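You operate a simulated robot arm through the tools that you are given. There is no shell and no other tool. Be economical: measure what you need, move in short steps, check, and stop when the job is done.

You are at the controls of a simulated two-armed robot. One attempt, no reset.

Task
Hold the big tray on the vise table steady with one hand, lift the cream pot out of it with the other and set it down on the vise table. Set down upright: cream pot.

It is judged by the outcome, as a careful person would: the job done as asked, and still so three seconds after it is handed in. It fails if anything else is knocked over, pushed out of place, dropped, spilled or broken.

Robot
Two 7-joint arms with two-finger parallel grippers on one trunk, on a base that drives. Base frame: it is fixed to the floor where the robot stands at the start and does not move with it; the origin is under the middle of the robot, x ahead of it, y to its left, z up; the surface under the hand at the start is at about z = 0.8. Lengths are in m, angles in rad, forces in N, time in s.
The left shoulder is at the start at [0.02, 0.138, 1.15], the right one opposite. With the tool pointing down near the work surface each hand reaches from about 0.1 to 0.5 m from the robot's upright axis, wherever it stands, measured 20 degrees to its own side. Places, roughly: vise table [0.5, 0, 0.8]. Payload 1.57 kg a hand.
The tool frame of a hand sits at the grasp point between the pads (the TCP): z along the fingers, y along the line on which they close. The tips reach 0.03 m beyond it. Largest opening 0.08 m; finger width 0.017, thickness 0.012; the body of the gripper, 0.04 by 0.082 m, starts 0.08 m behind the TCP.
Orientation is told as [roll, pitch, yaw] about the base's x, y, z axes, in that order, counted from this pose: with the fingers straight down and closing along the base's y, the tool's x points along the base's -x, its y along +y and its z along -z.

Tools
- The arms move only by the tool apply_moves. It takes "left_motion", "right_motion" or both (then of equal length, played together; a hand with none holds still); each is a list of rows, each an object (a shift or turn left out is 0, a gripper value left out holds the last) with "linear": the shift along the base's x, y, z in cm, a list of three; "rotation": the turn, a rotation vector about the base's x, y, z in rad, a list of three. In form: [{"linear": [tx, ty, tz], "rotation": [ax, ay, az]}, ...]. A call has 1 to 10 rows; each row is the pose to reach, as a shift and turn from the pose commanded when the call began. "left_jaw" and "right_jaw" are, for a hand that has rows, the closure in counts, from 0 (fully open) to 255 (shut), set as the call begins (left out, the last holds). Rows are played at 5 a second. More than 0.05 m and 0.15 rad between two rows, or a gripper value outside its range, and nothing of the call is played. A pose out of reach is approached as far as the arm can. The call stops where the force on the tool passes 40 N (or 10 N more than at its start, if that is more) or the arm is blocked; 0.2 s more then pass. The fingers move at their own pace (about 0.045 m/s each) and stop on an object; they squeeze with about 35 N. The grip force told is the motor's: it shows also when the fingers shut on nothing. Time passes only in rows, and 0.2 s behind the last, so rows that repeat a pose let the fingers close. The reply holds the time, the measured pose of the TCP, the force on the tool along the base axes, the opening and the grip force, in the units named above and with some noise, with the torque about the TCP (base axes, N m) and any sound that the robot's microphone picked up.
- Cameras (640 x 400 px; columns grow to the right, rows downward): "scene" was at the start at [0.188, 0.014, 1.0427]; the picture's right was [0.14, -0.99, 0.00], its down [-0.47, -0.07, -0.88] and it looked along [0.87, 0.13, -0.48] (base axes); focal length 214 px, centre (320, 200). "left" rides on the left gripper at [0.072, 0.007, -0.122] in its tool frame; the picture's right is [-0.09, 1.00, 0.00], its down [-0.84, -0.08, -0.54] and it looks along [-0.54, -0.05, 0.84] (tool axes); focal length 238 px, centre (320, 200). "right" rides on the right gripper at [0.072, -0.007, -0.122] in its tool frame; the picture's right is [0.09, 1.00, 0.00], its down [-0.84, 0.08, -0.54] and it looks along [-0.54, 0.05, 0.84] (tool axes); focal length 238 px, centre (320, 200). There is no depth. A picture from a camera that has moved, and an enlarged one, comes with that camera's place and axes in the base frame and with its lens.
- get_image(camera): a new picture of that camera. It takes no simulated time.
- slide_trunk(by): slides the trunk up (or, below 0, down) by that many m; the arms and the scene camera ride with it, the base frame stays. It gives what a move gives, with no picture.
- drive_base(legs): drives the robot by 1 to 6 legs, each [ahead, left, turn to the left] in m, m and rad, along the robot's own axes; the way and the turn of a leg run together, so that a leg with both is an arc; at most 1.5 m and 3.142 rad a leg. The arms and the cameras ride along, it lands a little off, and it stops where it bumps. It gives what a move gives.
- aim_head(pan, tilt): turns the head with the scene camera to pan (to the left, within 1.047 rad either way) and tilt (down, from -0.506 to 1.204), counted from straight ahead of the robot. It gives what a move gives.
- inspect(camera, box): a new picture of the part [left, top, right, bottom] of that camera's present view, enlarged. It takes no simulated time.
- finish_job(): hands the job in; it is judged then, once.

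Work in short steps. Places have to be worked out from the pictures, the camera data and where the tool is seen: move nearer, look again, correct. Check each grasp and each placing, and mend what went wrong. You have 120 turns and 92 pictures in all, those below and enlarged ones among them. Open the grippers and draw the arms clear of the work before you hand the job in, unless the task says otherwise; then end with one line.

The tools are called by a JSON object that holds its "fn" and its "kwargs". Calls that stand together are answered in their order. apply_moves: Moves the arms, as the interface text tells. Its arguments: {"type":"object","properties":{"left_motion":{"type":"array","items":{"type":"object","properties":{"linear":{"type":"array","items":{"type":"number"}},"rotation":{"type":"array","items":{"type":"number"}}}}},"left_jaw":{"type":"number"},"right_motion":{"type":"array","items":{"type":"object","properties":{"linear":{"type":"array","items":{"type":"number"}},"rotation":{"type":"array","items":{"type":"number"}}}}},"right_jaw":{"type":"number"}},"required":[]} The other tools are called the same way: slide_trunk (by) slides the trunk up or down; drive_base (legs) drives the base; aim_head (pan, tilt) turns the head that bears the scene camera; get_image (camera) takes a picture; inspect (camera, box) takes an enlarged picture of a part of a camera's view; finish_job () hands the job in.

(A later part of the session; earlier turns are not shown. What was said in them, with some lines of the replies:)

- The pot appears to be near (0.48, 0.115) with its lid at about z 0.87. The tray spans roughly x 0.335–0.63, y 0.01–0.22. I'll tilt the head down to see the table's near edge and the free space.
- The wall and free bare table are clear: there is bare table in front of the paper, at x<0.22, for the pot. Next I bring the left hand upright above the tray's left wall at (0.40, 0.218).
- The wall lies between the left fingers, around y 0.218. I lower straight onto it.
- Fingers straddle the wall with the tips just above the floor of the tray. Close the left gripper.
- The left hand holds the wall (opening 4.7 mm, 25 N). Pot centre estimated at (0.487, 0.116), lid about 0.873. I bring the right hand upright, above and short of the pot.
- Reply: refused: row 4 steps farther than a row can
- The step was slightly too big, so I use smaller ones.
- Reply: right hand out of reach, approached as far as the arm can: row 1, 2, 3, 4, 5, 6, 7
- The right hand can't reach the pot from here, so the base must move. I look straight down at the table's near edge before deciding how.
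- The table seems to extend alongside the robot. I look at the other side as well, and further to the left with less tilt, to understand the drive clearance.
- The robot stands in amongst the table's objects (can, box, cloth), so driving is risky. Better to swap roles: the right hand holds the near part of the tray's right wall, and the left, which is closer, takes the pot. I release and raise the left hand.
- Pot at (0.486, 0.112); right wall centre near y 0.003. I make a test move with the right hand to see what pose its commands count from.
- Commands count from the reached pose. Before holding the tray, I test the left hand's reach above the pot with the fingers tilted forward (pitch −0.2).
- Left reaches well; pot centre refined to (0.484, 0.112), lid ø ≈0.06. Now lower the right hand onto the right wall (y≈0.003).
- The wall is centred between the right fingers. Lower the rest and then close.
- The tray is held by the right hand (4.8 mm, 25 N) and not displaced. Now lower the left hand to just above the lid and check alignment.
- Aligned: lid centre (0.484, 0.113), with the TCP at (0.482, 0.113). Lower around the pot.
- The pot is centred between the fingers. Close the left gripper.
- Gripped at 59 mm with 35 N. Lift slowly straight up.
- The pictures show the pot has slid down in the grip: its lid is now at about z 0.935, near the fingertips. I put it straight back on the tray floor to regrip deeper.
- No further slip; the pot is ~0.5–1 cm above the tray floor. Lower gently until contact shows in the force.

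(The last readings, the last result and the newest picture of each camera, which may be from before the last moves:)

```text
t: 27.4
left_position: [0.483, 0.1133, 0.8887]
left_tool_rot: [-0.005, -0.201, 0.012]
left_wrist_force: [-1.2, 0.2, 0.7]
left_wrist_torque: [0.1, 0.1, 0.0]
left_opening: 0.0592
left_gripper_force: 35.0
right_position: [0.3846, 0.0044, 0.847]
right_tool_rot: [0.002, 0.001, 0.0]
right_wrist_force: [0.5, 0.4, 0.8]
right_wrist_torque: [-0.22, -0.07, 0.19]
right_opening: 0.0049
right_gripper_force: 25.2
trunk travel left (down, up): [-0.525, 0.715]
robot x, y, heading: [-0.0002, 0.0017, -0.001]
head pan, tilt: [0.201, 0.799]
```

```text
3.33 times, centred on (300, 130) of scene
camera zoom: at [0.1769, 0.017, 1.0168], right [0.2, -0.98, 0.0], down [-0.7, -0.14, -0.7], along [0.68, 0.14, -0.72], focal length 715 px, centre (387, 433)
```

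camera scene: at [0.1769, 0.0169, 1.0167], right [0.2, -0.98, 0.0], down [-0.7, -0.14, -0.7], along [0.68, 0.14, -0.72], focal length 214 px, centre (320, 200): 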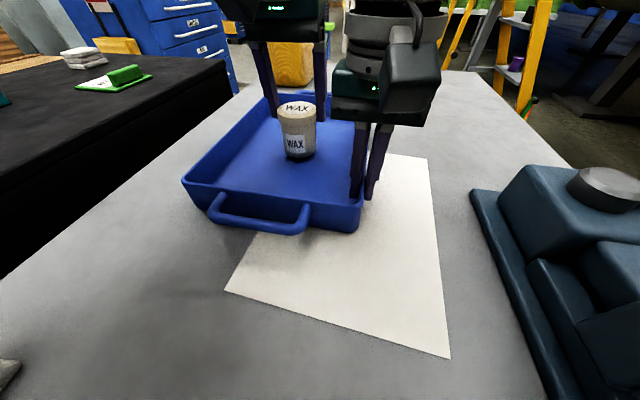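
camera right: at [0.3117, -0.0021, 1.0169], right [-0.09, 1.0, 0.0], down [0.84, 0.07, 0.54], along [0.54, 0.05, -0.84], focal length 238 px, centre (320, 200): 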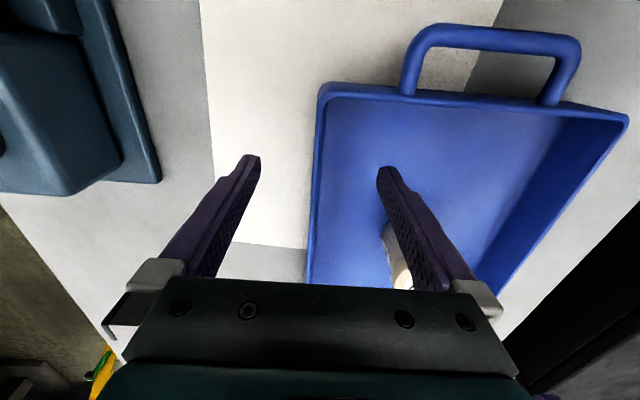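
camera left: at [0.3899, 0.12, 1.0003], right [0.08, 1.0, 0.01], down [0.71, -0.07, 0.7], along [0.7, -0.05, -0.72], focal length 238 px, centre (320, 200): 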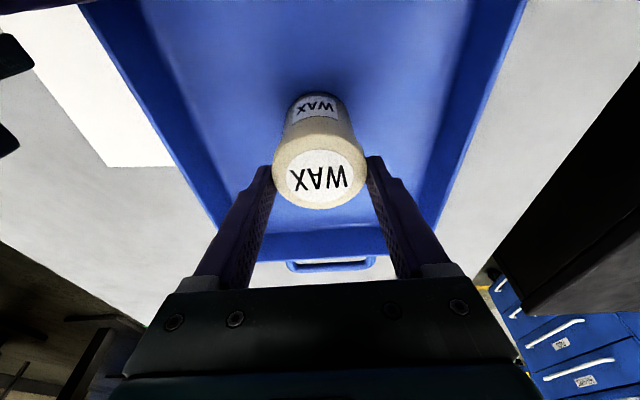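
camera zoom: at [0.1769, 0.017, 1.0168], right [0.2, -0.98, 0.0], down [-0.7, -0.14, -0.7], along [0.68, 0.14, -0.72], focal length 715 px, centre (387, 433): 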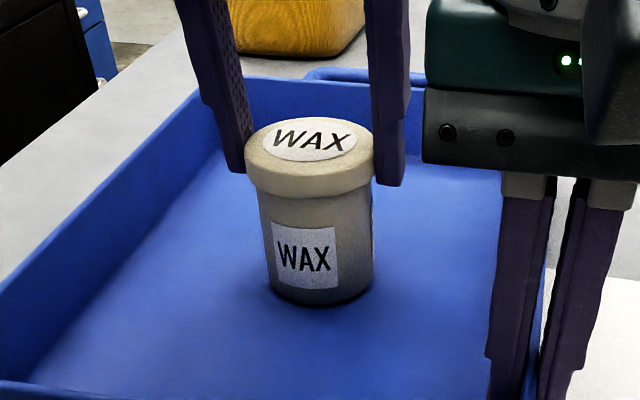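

Fingertips hold just the lid's side; contact is about to happen. A little lower still.

{"fn": "apply_moves", "kwargs": {"left_motion": [{"linear": [0, 0, -0.15]}, {"linear": [0, 0, -0.3]}, {"linear": [0, 0, -0.3]}]}}

{"fn": "inspect", "kwargs": {"camera": "scene", "box": [220, 70, 380, 190]}}

```text
t: 28.2
left_position: [0.4866, 0.1121, 0.8863]
left_tool_rot: [-0.007, -0.204, 0.013]
left_wrist_force: [-7.5, -2.7, 28.3]
left_wrist_torque: [-0.05, 0.24, 0.01]
left_opening: 0.059
left_gripper_force: 35.3
right_position: [0.3846, 0.0048, 0.8482]
right_tool_rot: [0.001, -0.001, -0.002]
right_wrist_force: [-3.7, -0.1, -2.3]
right_wrist_torque: [-0.18, -0.75, 0.21]
right_opening: 0.0048
right_gripper_force: 24.9
trunk travel left (down, up): [-0.525, 0.715]
robot x, y, heading: [-0.0012, -0.0005, 0.001]
head pan, tilt: [0.201, 0.799]
```

```text
3.33 times, centred on (300, 130) of scene
camera zoom: at [0.1772, 0.017, 1.017], right [0.2, -0.98, 0.0], down [-0.7, -0.14, -0.7], along [0.68, 0.14, -0.72], focal length 715 px, centre (387, 433)
```

zoom: 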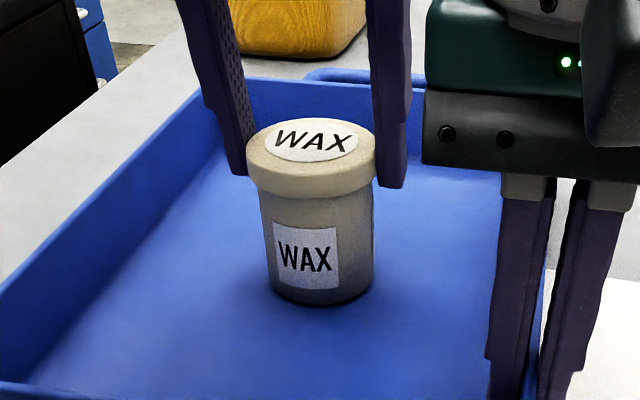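

Firmly on the floor (28 N push, no slip). I relieve the push, open, lower so that the lid's band is at the pad centre (TCP z≈0.867), and regrip.

{"fn": "apply_moves", "kwargs": {"left_motion": [{"linear": [0, 0, 0.15]}, {"linear": [0, 0, 0.28]}, {"linear": [0, 0, 0.28]}]}}

{"fn": "apply_moves", "kwargs": {"left_motion": [{"linear": [0, 0, 0]}, {"linear": [0, 0, 0]}, {"linear": [0, 0, 0]}, {"linear": [0, 0, 0]}], "left_jaw": 0}}

{"fn": "get_image", "kwargs": {"camera": "left"}}

{"fn": "inspect", "kwargs": {"camera": "scene", "box": [220, 70, 380, 190]}}

```text
t: 29.1
left_position: [0.4852, 0.1139, 0.8872]
left_tool_rot: [-0.006, -0.202, 0.014]
left_wrist_force: [3.0, -1.0, 8.5]
left_wrist_torque: [-0.08, -0.5, 0.0]
left_opening: 0.0591
left_gripper_force: 35.0
right_position: [0.3832, 0.0046, 0.8478]
right_tool_rot: [0.001, 0.002, -0.002]
right_wrist_force: [-3.9, 1.2, -0.4]
right_wrist_torque: [-0.23, 0.48, 0.21]
right_opening: 0.0047
right_gripper_force: 25.6
trunk travel left (down, up): [-0.525, 0.715]
robot x, y, heading: [0.001, 0.0048, -0.002]
head pan, tilt: [0.201, 0.799]
```

```text
t: 30.1
left_position: [0.4847, 0.1135, 0.8881]
left_tool_rot: [-0.004, -0.201, 0.012]
left_wrist_force: [-0.1, 0.6, 0.4]
left_wrist_torque: [-0.01, 0.02, 0.01]
left_opening: 0.0801
left_gripper_force: 0.0
right_position: [0.3849, 0.0038, 0.8475]
right_tool_rot: [0.001, -0.002, -0.003]
right_wrist_force: [0.4, -1.3, 0.2]
right_wrist_torque: [-0.19, 0.14, 0.09]
right_opening: 0.0048
right_gripper_force: 25.6
trunk travel left (down, up): [-0.525, 0.715]
robot x, y, heading: [-0.0006, 0.0005, -0.0]
head pan, tilt: [0.201, 0.799]
```

```text
54 pictures are left
camera left: at [0.3897, 0.12, 0.9939], right [0.08, 1.0, 0.01], down [0.71, -0.07, 0.7], along [0.7, -0.05, -0.72], focal length 238 px, centre (320, 200)
```

left: 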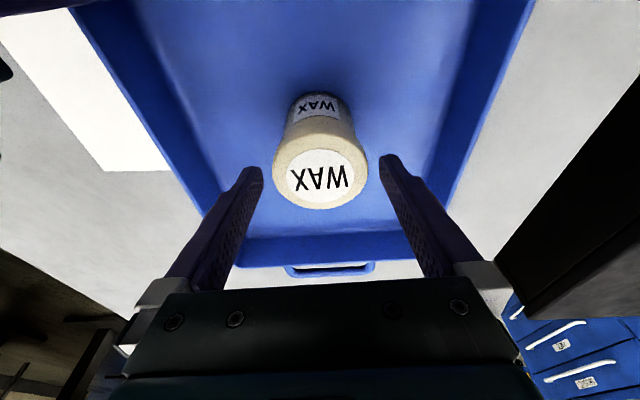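

```text
3.33 times, centred on (300, 130) of scene
camera zoom: at [0.177, 0.0168, 1.0167], right [0.2, -0.98, 0.0], down [-0.7, -0.14, -0.7], along [0.68, 0.14, -0.72], focal length 715 px, centre (387, 433)
```

zoom: 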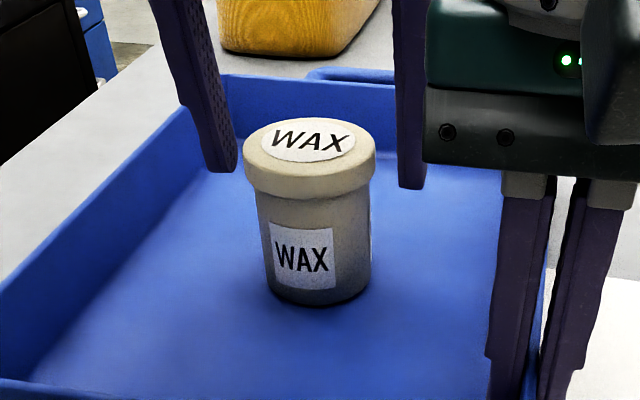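

The pot stands upright and centred. Lower 2.1 cm and close.

{"fn": "apply_moves", "kwargs": {"left_motion": [{"linear": [0, 0, -1]}, {"linear": [0, 0, -2.1]}, {"linear": [0, 0, -2.1]}]}}

{"fn": "apply_moves", "kwargs": {"left_motion": [{"linear": [0, 0, 0]}, {"linear": [0, 0, 0]}, {"linear": [0, 0, 0]}, {"linear": [0, 0, 0]}, {"linear": [0, 0, 0]}, {"linear": [0, 0, 0]}], "left_jaw": 255}}

{"fn": "get_image", "kwargs": {"camera": "left"}}

{"fn": "inspect", "kwargs": {"camera": "scene", "box": [220, 70, 380, 190]}}

```text
t: 30.9
left_position: [0.4846, 0.114, 0.8665]
left_tool_rot: [-0.007, -0.2, 0.013]
left_wrist_force: [-0.1, 0.1, 0.2]
left_wrist_torque: [0.0, 0.0, -0.03]
left_opening: 0.0801
left_gripper_force: 0.1
right_position: [0.3846, 0.0044, 0.8468]
right_tool_rot: [0.002, 0.0, -0.001]
right_wrist_force: [0.5, 0.0, 0.5]
right_wrist_torque: [-0.3, -0.42, 0.11]
right_opening: 0.0045
right_gripper_force: 24.9
trunk travel left (down, up): [-0.525, 0.715]
robot x, y, heading: [0.0013, 0.0024, 0.002]
head pan, tilt: [0.201, 0.799]
```

```text
t: 32.2
left_position: [0.4841, 0.1131, 0.8672]
left_tool_rot: [-0.006, -0.201, 0.012]
left_wrist_force: [0.0, 0.1, 0.0]
left_wrist_torque: [-0.02, 0.0, 0.02]
left_opening: 0.0593
left_gripper_force: 34.6
right_position: [0.3832, 0.0041, 0.8481]
right_tool_rot: [0.002, 0.001, -0.002]
right_wrist_force: [0.6, -0.1, 0.9]
right_wrist_torque: [-0.21, -0.28, 0.11]
right_opening: 0.0048
right_gripper_force: 25.0
trunk travel left (down, up): [-0.525, 0.715]
robot x, y, heading: [0.0026, -0.0014, 0.002]
head pan, tilt: [0.201, 0.799]
```

```text
52 pictures are left
camera left: at [0.3894, 0.1194, 0.9735], right [0.08, 1.0, 0.01], down [0.71, -0.07, 0.7], along [0.7, -0.05, -0.72], focal length 238 px, centre (320, 200)
```

left: 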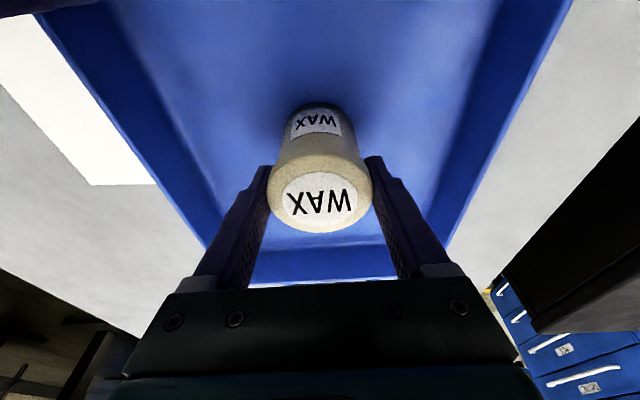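

```text
3.33 times, centred on (300, 130) of scene
camera zoom: at [0.177, 0.0169, 1.0168], right [0.2, -0.98, 0.0], down [-0.7, -0.14, -0.7], along [0.68, 0.14, -0.72], focal length 715 px, centre (387, 433)
```

zoom: 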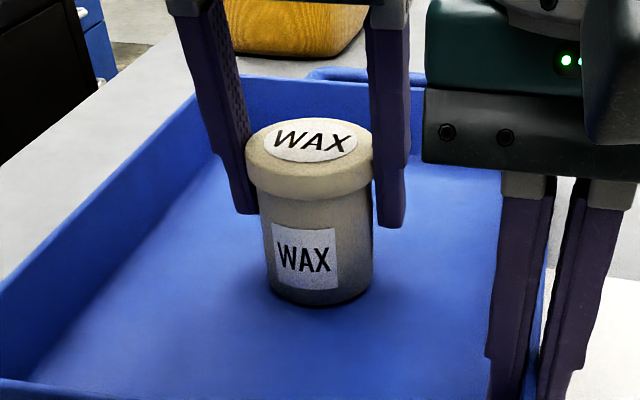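

Good grip at the lid band's centre. Lift a little, gently, and check for slip.

{"fn": "apply_moves", "kwargs": {"left_motion": [{"linear": [0, 0, 0.3]}, {"linear": [0, 0, 0.8]}, {"linear": [0, 0, 1.4]}, {"linear": [0, 0, 2]}, {"linear": [0, 0, 2]}]}}

{"fn": "get_image", "kwargs": {"camera": "left"}}

```text
t: 33.5
left_position: [0.4852, 0.1132, 0.8878]
left_tool_rot: [-0.008, -0.202, 0.012]
left_wrist_force: [-0.6, 0.5, -1.4]
left_wrist_torque: [0.03, -0.01, -0.03]
left_opening: 0.0593
left_gripper_force: 35.3
right_position: [0.384, 0.0037, 0.8474]
right_tool_rot: [0.0, -0.001, -0.002]
right_wrist_force: [0.6, 0.8, -0.3]
right_wrist_torque: [-0.26, -0.03, 0.08]
right_opening: 0.0045
right_gripper_force: 25.0
trunk travel left (down, up): [-0.525, 0.715]
robot x, y, heading: [-0.0018, 0.0027, 0.005]
head pan, tilt: [0.201, 0.799]
```

```text
50 pictures are left
camera left: at [0.3892, 0.1199, 0.9942], right [0.08, 1.0, 0.01], down [0.71, -0.07, 0.7], along [0.7, -0.05, -0.72], focal length 238 px, centre (320, 200)
```

left: 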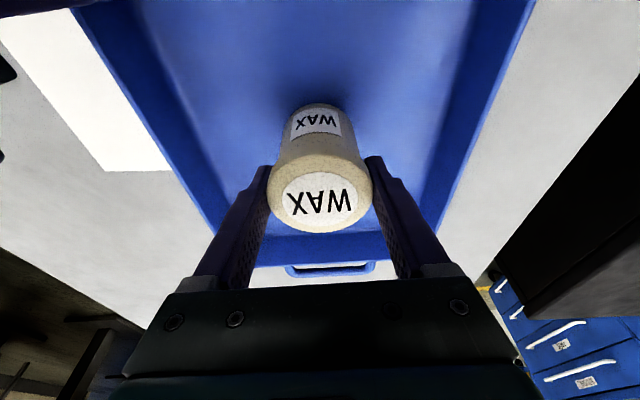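

No slip now. Continue lifting gently to clear the walls.

{"fn": "apply_moves", "kwargs": {"left_motion": [{"linear": [0, 0, 0.8]}, {"linear": [0, 0, 1.8]}, {"linear": [0, 0, 2.8]}, {"linear": [0, 0, 3.8]}, {"linear": [0, 0, 4.8]}, {"linear": [0, 0, 5.8]}, {"linear": [0, 0, 6.8]}, {"linear": [0, 0, 7.5]}, {"linear": [0, 0, 7.5]}]}}

{"fn": "get_image", "kwargs": {"camera": "left"}}

{"fn": "get_image", "kwargs": {"camera": "scene"}}

```text
t: 35.5
left_position: [0.4829, 0.1125, 0.9616]
left_tool_rot: [-0.005, -0.203, 0.013]
left_wrist_force: [0.1, 0.4, -1.9]
left_wrist_torque: [-0.04, -0.02, 0.02]
left_opening: 0.059
left_gripper_force: 35.0
right_position: [0.3831, 0.0038, 0.848]
right_tool_rot: [0.001, 0.0, -0.001]
right_wrist_force: [0.0, 0.8, 0.8]
right_wrist_torque: [-0.24, 0.04, 0.08]
right_opening: 0.0044
right_gripper_force: 25.7
trunk travel left (down, up): [-0.525, 0.715]
robot x, y, heading: [0.0021, -0.0003, -0.003]
head pan, tilt: [0.201, 0.799]
```

```text
49 pictures are left
camera left: at [0.3893, 0.1192, 1.0686], right [0.08, 1.0, 0.01], down [0.71, -0.07, 0.7], along [0.7, -0.05, -0.72], focal length 238 px, centre (320, 200)
```

left: 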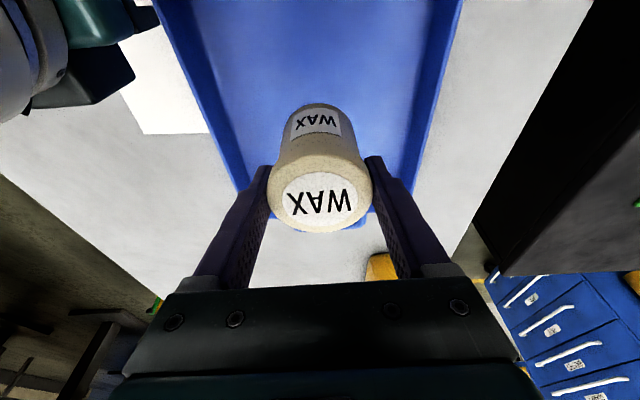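

```text
48 pictures are left
camera scene: at [0.177, 0.0169, 1.0168], right [0.2, -0.98, 0.0], down [-0.7, -0.14, -0.7], along [0.68, 0.14, -0.72], focal length 214 px, centre (320, 200)
```

scene: 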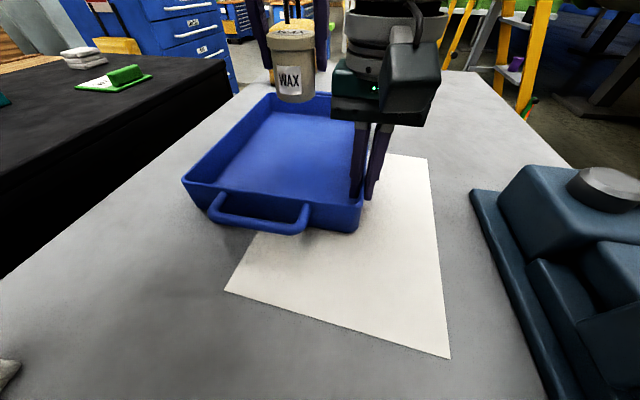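

Firm, no slip, tray undisturbed. I carry the pot over the near wall to bare table at about (0.22, 0.195), keeping the tilt of the hand so that the pot stays upright.

{"fn": "apply_moves", "kwargs": {"left_motion": [{"linear": [-1, 0.5, 0.7]}, {"linear": [-3.5, 1.2, 1.5]}, {"linear": [-6.5, 2, 1.5]}, {"linear": [-9.5, 3, 1.5]}, {"linear": [-12.5, 4, 1.5]}, {"linear": [-15.5, 5, 1.5]}, {"linear": [-18.5, 6, 1.5]}, {"linear": [-21.5, 7, 1]}, {"linear": [-24.5, 7.8, 0]}, {"linear": [-26.2, 8.2, 0]}]}}

{"fn": "aim_head", "kwargs": {"pan": 0.7, "tilt": 0.9}}

{"fn": "get_image", "kwargs": {"camera": "left"}}

{"fn": "get_image", "kwargs": {"camera": "scene"}}

```text
t: 37.6
left_position: [0.2527, 0.1946, 0.9643]
left_tool_rot: [-0.004, -0.198, 0.012]
left_wrist_force: [0.9, -0.2, -1.4]
left_wrist_torque: [-0.01, -0.02, 0.03]
left_opening: 0.0593
left_gripper_force: 34.7
left hand out of reach, approached as far as the arm can: row 9, 10
right_position: [0.3835, 0.0046, 0.8475]
right_tool_rot: [0.002, 0.0, 0.0]
right_wrist_force: [-0.2, -1.0, 1.6]
right_wrist_torque: [-0.24, -0.02, 0.06]
right_opening: 0.0046
right_gripper_force: 24.4
trunk travel left (down, up): [-0.525, 0.715]
robot x, y, heading: [0.0032, 0.0, 0.001]
head pan, tilt: [0.201, 0.799]
```

```text
t: 38.6
left_position: [0.2536, 0.1955, 0.9647]
left_tool_rot: [-0.005, -0.199, 0.012]
left_wrist_force: [-0.2, 0.1, -1.5]
left_wrist_torque: [0.0, 0.0, 0.02]
left_opening: 0.0591
left_gripper_force: 34.8
right_position: [0.3847, 0.0041, 0.8487]
right_tool_rot: [0.001, 0.0, -0.002]
right_wrist_force: [-0.9, -0.7, 1.2]
right_wrist_torque: [-0.19, -0.06, 0.09]
right_opening: 0.0048
right_gripper_force: 25.5
trunk travel left (down, up): [-0.525, 0.715]
robot x, y, heading: [0.0005, -0.0024, -0.001]
head pan, tilt: [0.7, 0.901]
```

```text
47 pictures are left
camera left: at [0.159, 0.2023, 1.0712], right [0.08, 1.0, 0.01], down [0.71, -0.07, 0.7], along [0.7, -0.05, -0.72], focal length 238 px, centre (320, 200)
```

left: 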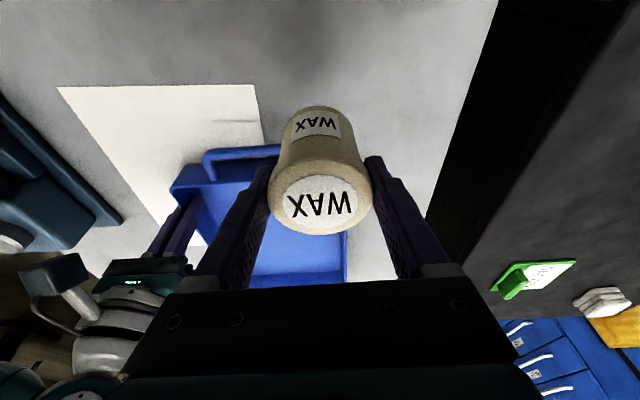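

```text
46 pictures are left
camera scene: at [0.1557, 0.0492, 1.0088], right [0.64, -0.77, 0.0], down [-0.6, -0.5, -0.62], along [0.48, 0.4, -0.78], focal length 214 px, centre (320, 200)
```

scene: 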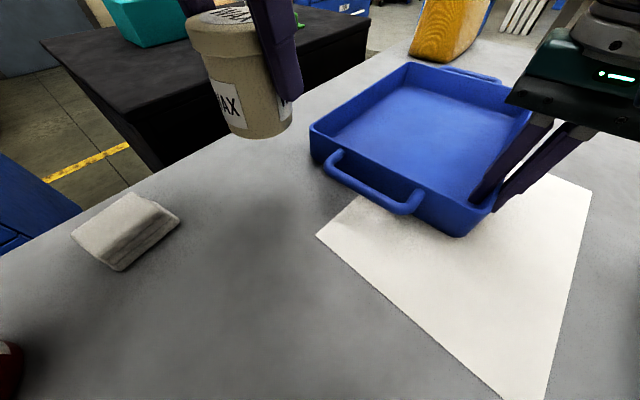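

Minimum reach stops it at (0.2535, 0.195), which is still bare table clear of paper, handle and cloth. I lower here with y +1 cm, stopping just above contact.

{"fn": "apply_moves", "kwargs": {"left_motion": [{"linear": [0, 0.5, -2]}, {"linear": [0, 1, -4]}, {"linear": [0, 1, -6]}, {"linear": [0, 1, -8]}, {"linear": [0, 1, -9]}, {"linear": [0, 1, -9]}]}}

{"fn": "get_image", "kwargs": {"camera": "scene"}}

```text
t: 40.0
left_position: [0.2541, 0.2056, 0.8752]
left_tool_rot: [-0.005, -0.2, 0.011]
left_wrist_force: [0.3, -0.4, -1.8]
left_wrist_torque: [0.0, 0.03, 0.01]
left_opening: 0.0593
left_gripper_force: 34.7
right_position: [0.3838, 0.0036, 0.8485]
right_tool_rot: [0.002, 0.001, -0.003]
right_wrist_force: [0.5, 0.4, 1.7]
right_wrist_torque: [-0.18, 0.03, 0.05]
right_opening: 0.0048
right_gripper_force: 25.1
trunk travel left (down, up): [-0.525, 0.715]
robot x, y, heading: [-0.0026, 0.0015, 0.0]
head pan, tilt: [0.7, 0.901]
```

```text
45 pictures are left
camera scene: at [0.1557, 0.0493, 1.0088], right [0.64, -0.76, 0.0], down [-0.6, -0.5, -0.62], along [0.48, 0.4, -0.78], focal length 214 px, centre (320, 200)
```

scene: 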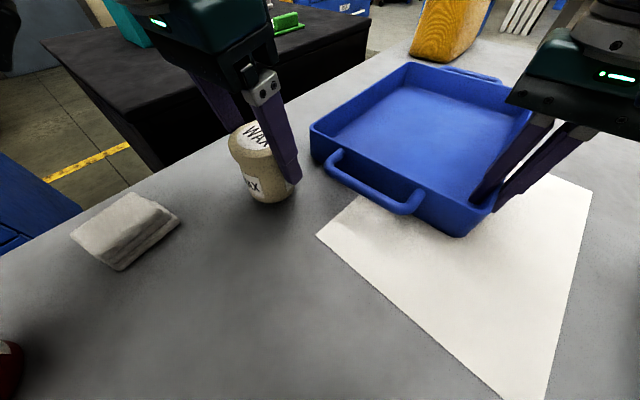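

Clear all round. Lower the last centimetre in small increments, watching the force.

{"fn": "apply_moves", "kwargs": {"left_motion": [{"linear": [0, 0, -0.3]}, {"linear": [0, 0, -0.6]}, {"linear": [0, 0, -0.9]}, {"linear": [0, 0, -0.9]}]}}

{"fn": "inspect", "kwargs": {"camera": "scene", "box": [190, 90, 350, 230]}}

```text
t: 41.0
left_position: [0.2546, 0.2035, 0.8654]
left_tool_rot: [-0.006, -0.201, 0.013]
left_wrist_force: [-0.4, 0.1, -1.5]
left_wrist_torque: [0.02, 0.0, 0.0]
left_opening: 0.0593
left_gripper_force: 35.1
right_position: [0.3839, 0.0045, 0.8491]
right_tool_rot: [0.003, 0.001, -0.002]
right_wrist_force: [-0.1, -0.2, 1.2]
right_wrist_torque: [-0.2, -0.01, 0.05]
right_opening: 0.0049
right_gripper_force: 25.2
trunk travel left (down, up): [-0.525, 0.715]
robot x, y, heading: [0.0001, 0.0003, -0.001]
head pan, tilt: [0.7, 0.901]
```

```text
2.86 times, centred on (270, 160) of scene
camera zoom: at [0.1557, 0.0493, 1.0088], right [0.64, -0.76, 0.0], down [-0.6, -0.5, -0.62], along [0.48, 0.4, -0.78], focal length 613 px, centre (463, 314)
```

zoom: 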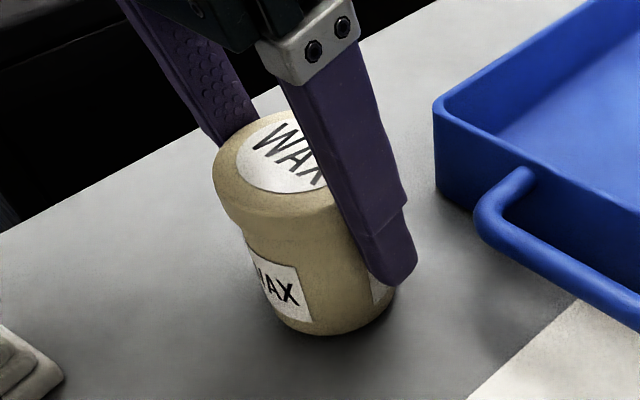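

Not in contact yet (still carrying 1.5 N). Continue in 1–2 mm steps.

{"fn": "apply_moves", "kwargs": {"left_motion": [{"linear": [0, 0, -0.15]}, {"linear": [0, 0, -0.3]}, {"linear": [0, 0, -0.3]}]}}

```text
t: 41.8
left_position: [0.2554, 0.2041, 0.8624]
left_tool_rot: [-0.008, -0.201, 0.012]
left_wrist_force: [0.2, -0.5, -1.6]
left_wrist_torque: [0.0, 0.02, 0.01]
left_opening: 0.0589
left_gripper_force: 34.5
right_position: [0.3845, 0.004, 0.8487]
right_tool_rot: [0.003, 0.0, -0.002]
right_wrist_force: [-0.3, -0.6, 0.8]
right_wrist_torque: [-0.22, -0.03, 0.05]
right_opening: 0.0048
right_gripper_force: 25.6
trunk travel left (down, up): [-0.525, 0.715]
robot x, y, heading: [0.0013, -0.0024, -0.0]
head pan, tilt: [0.7, 0.901]
```

{"fn": "apply_moves", "kwargs": {"left_motion": [{"linear": [0, 0, -0.1]}, {"linear": [0, 0, -0.2]}, {"linear": [0, 0, -0.2]}]}}

```text
t: 42.6
left_position: [0.2544, 0.2028, 0.8612]
left_tool_rot: [-0.007, -0.201, 0.011]
left_wrist_force: [0.2, 0.0, -1.4]
left_wrist_torque: [-0.03, 0.01, -0.03]
left_opening: 0.0591
left_gripper_force: 35.3
right_position: [0.3839, 0.0038, 0.8487]
right_tool_rot: [0.001, -0.001, -0.002]
right_wrist_force: [-1.1, -0.2, 1.5]
right_wrist_torque: [-0.21, 0.02, 0.09]
right_opening: 0.0049
right_gripper_force: 24.8
trunk travel left (down, up): [-0.525, 0.715]
robot x, y, heading: [-0.0021, 0.0023, -0.003]
head pan, tilt: [0.7, 0.901]
```

Still no contact at 0.861; another 2 mm.

{"fn": "apply_moves", "kwargs": {"left_motion": [{"linear": [0, 0, -0.1]}, {"linear": [0, 0, -0.2]}, {"linear": [0, 0, -0.2]}]}}

{"fn": "inspect", "kwargs": {"camera": "scene", "box": [190, 90, 350, 230]}}

```text
t: 43.4
left_position: [0.2549, 0.2039, 0.8602]
left_tool_rot: [-0.006, -0.203, 0.012]
left_wrist_force: [-4.0, -3.6, 24.1]
left_wrist_torque: [0.23, 0.53, 0.05]
left_opening: 0.0597
left_gripper_force: 35.4
right_position: [0.3839, 0.0042, 0.8481]
right_tool_rot: [0.001, -0.001, -0.002]
right_wrist_force: [-0.8, -0.6, 0.5]
right_wrist_torque: [-0.2, -0.16, 0.05]
right_opening: 0.005
right_gripper_force: 24.9
trunk travel left (down, up): [-0.525, 0.715]
robot x, y, heading: [0.0002, -0.0002, 0.002]
head pan, tilt: [0.7, 0.901]
```

```text
2.86 times, centred on (270, 160) of scene
camera zoom: at [0.1556, 0.0496, 1.0091], right [0.64, -0.76, 0.0], down [-0.6, -0.5, -0.62], along [0.48, 0.4, -0.78], focal length 613 px, centre (463, 314)
```

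zoom: 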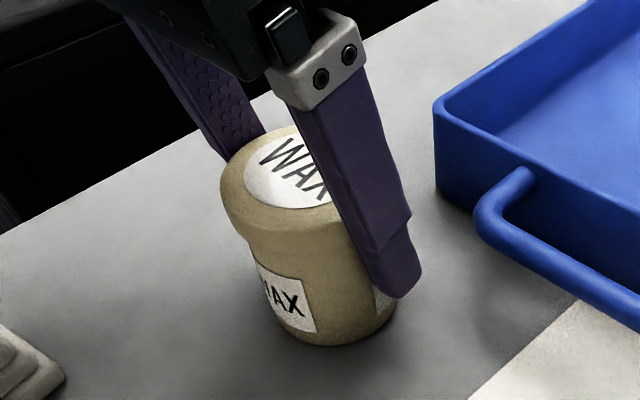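

Contact (24 N). Relieve 1 mm, then open slowly.

{"fn": "apply_moves", "kwargs": {"left_motion": [{"linear": [0, 0, 0.1]}, {"linear": [0, 0, 0.12]}, {"linear": [0, 0, 0.12]}]}}

{"fn": "apply_moves", "kwargs": {"left_motion": [{"linear": [0, 0, 0]}, {"linear": [0, 0, 0]}, {"linear": [0, 0, 0]}, {"linear": [0, 0, 0]}], "left_jaw": 0}}

{"fn": "get_image", "kwargs": {"camera": "left"}}

{"fn": "inspect", "kwargs": {"camera": "scene", "box": [190, 90, 350, 230]}}

```text
t: 44.2
left_position: [0.2562, 0.2036, 0.8593]
left_tool_rot: [-0.005, -0.2, 0.014]
left_wrist_force: [0.6, -1.8, 3.5]
left_wrist_torque: [-0.04, -0.11, -0.04]
left_opening: 0.0591
left_gripper_force: 35.2
right_position: [0.3842, 0.0045, 0.8479]
right_tool_rot: [0.001, 0.0, 0.0]
right_wrist_force: [-1.8, -0.1, 1.3]
right_wrist_torque: [-0.2, 0.12, 0.06]
right_opening: 0.005
right_gripper_force: 24.9
trunk travel left (down, up): [-0.525, 0.715]
robot x, y, heading: [0.0001, -0.0013, -0.003]
head pan, tilt: [0.7, 0.901]
```

```text
t: 45.2
left_position: [0.2556, 0.2039, 0.8605]
left_tool_rot: [-0.005, -0.2, 0.012]
left_wrist_force: [0.3, 0.2, 0.0]
left_wrist_torque: [-0.01, -0.03, 0.01]
left_opening: 0.0798
left_gripper_force: 0.0
right_position: [0.3843, 0.0032, 0.8478]
right_tool_rot: [0.001, 0.0, -0.003]
right_wrist_force: [-0.5, -0.4, 1.3]
right_wrist_torque: [-0.19, 0.25, 0.06]
right_opening: 0.0047
right_gripper_force: 24.9
trunk travel left (down, up): [-0.525, 0.715]
robot x, y, heading: [-0.0024, -0.0029, -0.001]
head pan, tilt: [0.7, 0.901]
```

```text
42 pictures are left
camera left: at [0.1603, 0.2102, 0.9669], right [0.08, 1.0, 0.01], down [0.71, -0.07, 0.7], along [0.7, -0.05, -0.72], focal length 238 px, centre (320, 200)
```

left: 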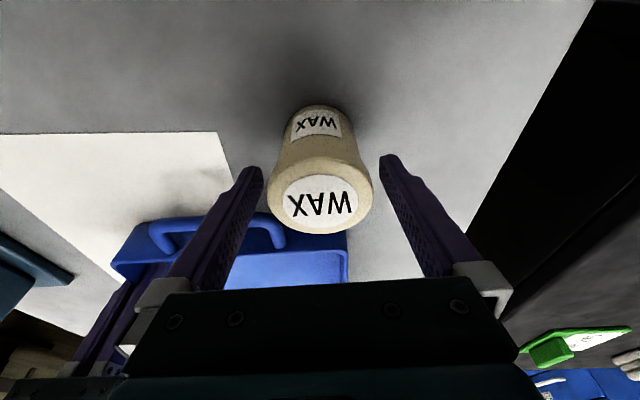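

```text
2.86 times, centred on (270, 160) of scene
camera zoom: at [0.1558, 0.0493, 1.0088], right [0.64, -0.76, 0.0], down [-0.6, -0.5, -0.62], along [0.48, 0.4, -0.78], focal length 613 px, centre (463, 314)
```

zoom: 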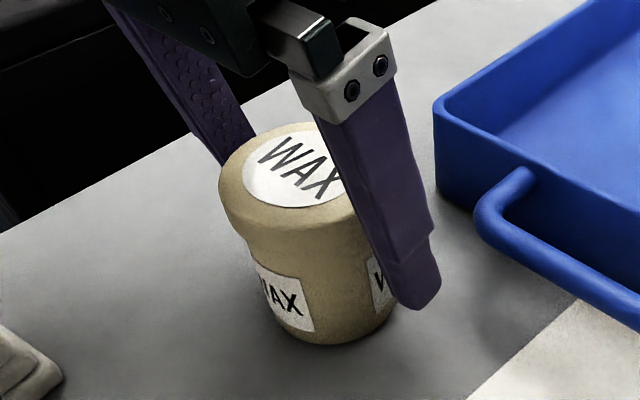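

The pot stands free and upright. Raise the left hand straight up, and open the right.

{"fn": "apply_moves", "kwargs": {"left_motion": [{"linear": [0, 0, 1]}, {"linear": [0, 0, 2.5]}, {"linear": [0, 0, 4.5]}, {"linear": [0.2, 0, 7]}, {"linear": [0.4, 0, 10]}, {"linear": [1, 0, 13]}, {"linear": [2, 0, 15]}]}}

{"fn": "apply_moves", "kwargs": {"right_motion": [{"linear": [0, 0, 0]}, {"linear": [0, 0, 0]}, {"linear": [0, 0, 0]}, {"linear": [0, 0, 0]}, {"linear": [0, 0, 0]}, {"linear": [0, 0, 2]}, {"linear": [0, 0, 5]}, {"linear": [0, 0, 9]}, {"linear": [0, -1, 13]}, {"linear": [0, -3, 15]}], "right_jaw": 0}}

{"fn": "get_image", "kwargs": {"camera": "scene"}}

{"fn": "get_image", "kwargs": {"camera": "left"}}

```text
t: 47.0
left_position: [0.2554, 0.2053, 0.9829]
left_tool_rot: [0.046, -0.099, -0.034]
left_wrist_force: [0.3, -0.7, 1.0]
left_wrist_torque: [0.0, 0.02, 0.0]
left_opening: 0.08
left_gripper_force: 0.0
right_position: [0.3833, 0.0026, 0.8473]
right_tool_rot: [0.003, 0.0, 0.0]
right_wrist_force: [1.3, 0.4, 0.0]
right_wrist_torque: [-0.15, 0.19, 0.04]
right_opening: 0.0048
right_gripper_force: 25.0
trunk travel left (down, up): [-0.525, 0.715]
robot x, y, heading: [0.0004, -0.0039, -0.0]
head pan, tilt: [0.7, 0.901]
stopped in row 7 (left hand): the arm was blocked; the commanded pose is now the measured one
```

```text
t: 49.2
left_position: [0.2554, 0.205, 0.9835]
left_tool_rot: [0.048, -0.1, -0.034]
left_wrist_force: [0.7, 0.1, 0.5]
left_wrist_torque: [0.01, 0.01, 0.04]
left_opening: 0.08
left_gripper_force: 0.0
right_position: [0.3831, -0.0257, 0.9973]
right_tool_rot: [0.002, 0.0, -0.002]
right_wrist_force: [-0.2, 0.0, -0.3]
right_wrist_torque: [-0.02, -0.01, 0.01]
right_opening: 0.0801
right_gripper_force: 0.2
trunk travel left (down, up): [-0.525, 0.715]
robot x, y, heading: [0.0017, -0.0038, 0.001]
head pan, tilt: [0.7, 0.901]
```

```text
40 pictures are left
camera scene: at [0.1557, 0.0492, 1.0088], right [0.64, -0.76, 0.0], down [-0.6, -0.5, -0.62], along [0.48, 0.4, -0.78], focal length 214 px, centre (320, 200)
```

scene: 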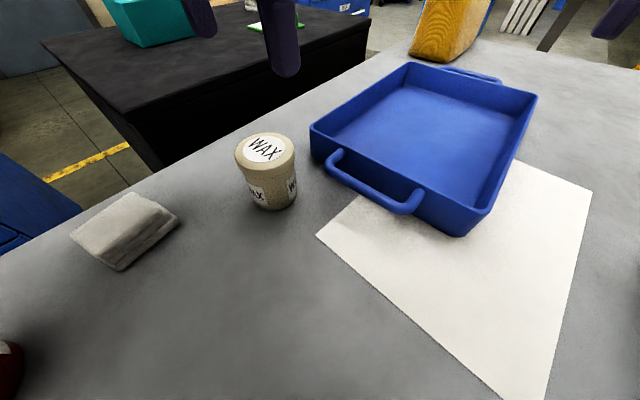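

```text
39 pictures are left
camera left: at [0.1723, 0.2088, 1.0987], right [0.12, 0.99, 0.06], down [0.78, -0.13, 0.62], along [0.62, -0.03, -0.78], focal length 238 px, centre (320, 200)
```

left: 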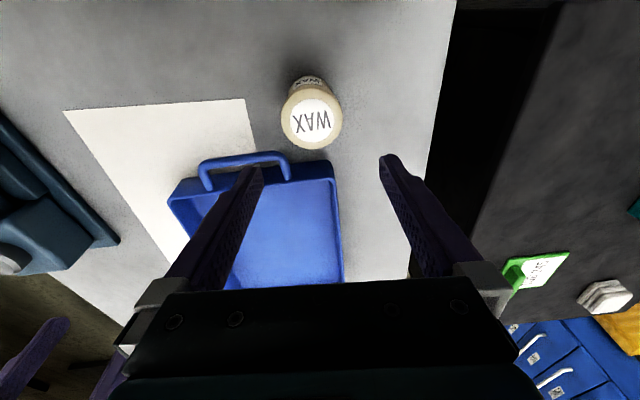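

The pot stands upright on bare table, the tray is in place and both grippers are open. I ease the left arm away from its limit, and then I will hand in.

{"fn": "apply_moves", "kwargs": {"left_motion": [{"linear": [3, 0.5, 1]}, {"linear": [6, 1, 2]}, {"linear": [8, 1, 4]}, {"linear": [8, 1, 4]}]}}

{"fn": "get_image", "kwargs": {"camera": "scene"}}

```text
t: 50.2
left_position: [0.3289, 0.2152, 1.0071]
left_tool_rot: [0.061, -0.049, -0.032]
left_wrist_force: [-0.3, 0.2, -0.3]
left_wrist_torque: [0.0, -0.04, 0.0]
left_opening: 0.0799
left_gripper_force: 0.0
right_position: [0.3823, -0.0257, 0.9987]
right_tool_rot: [0.002, 0.0, -0.001]
right_wrist_force: [0.6, -0.7, 0.4]
right_wrist_torque: [-0.02, 0.03, 0.03]
right_opening: 0.0799
right_gripper_force: 0.0
trunk travel left (down, up): [-0.525, 0.715]
robot x, y, heading: [-0.0024, -0.0003, -0.005]
head pan, tilt: [0.7, 0.901]
```

```text
38 pictures are left
camera scene: at [0.1556, 0.0494, 1.0088], right [0.64, -0.76, 0.0], down [-0.6, -0.5, -0.62], along [0.48, 0.4, -0.78], focal length 214 px, centre (320, 200)
```

scene: 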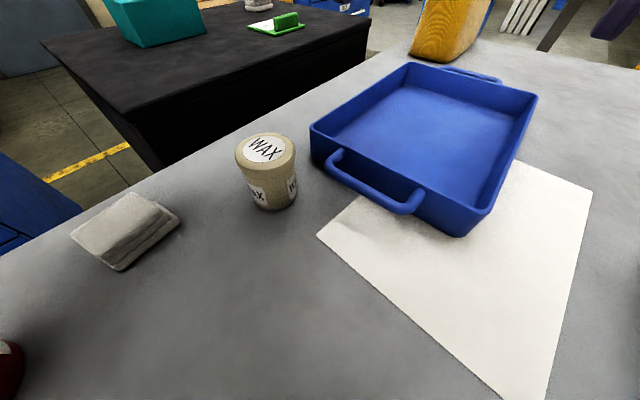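

The arms are clear and the scene is still, so I hand the job in.

{"fn": "finish_job", "kwargs": {}}

```text
The job is handed in.
```

The cream pot is standing upright on a bare part of the vise table; the right hand held the tray steady while the left lifted the pot out. On the first lift the pot slid about 4 cm in the grip, so I set it back in the tray and regripped it before carrying it over. The final pictures show the tray in place, with both grippers open and clear.
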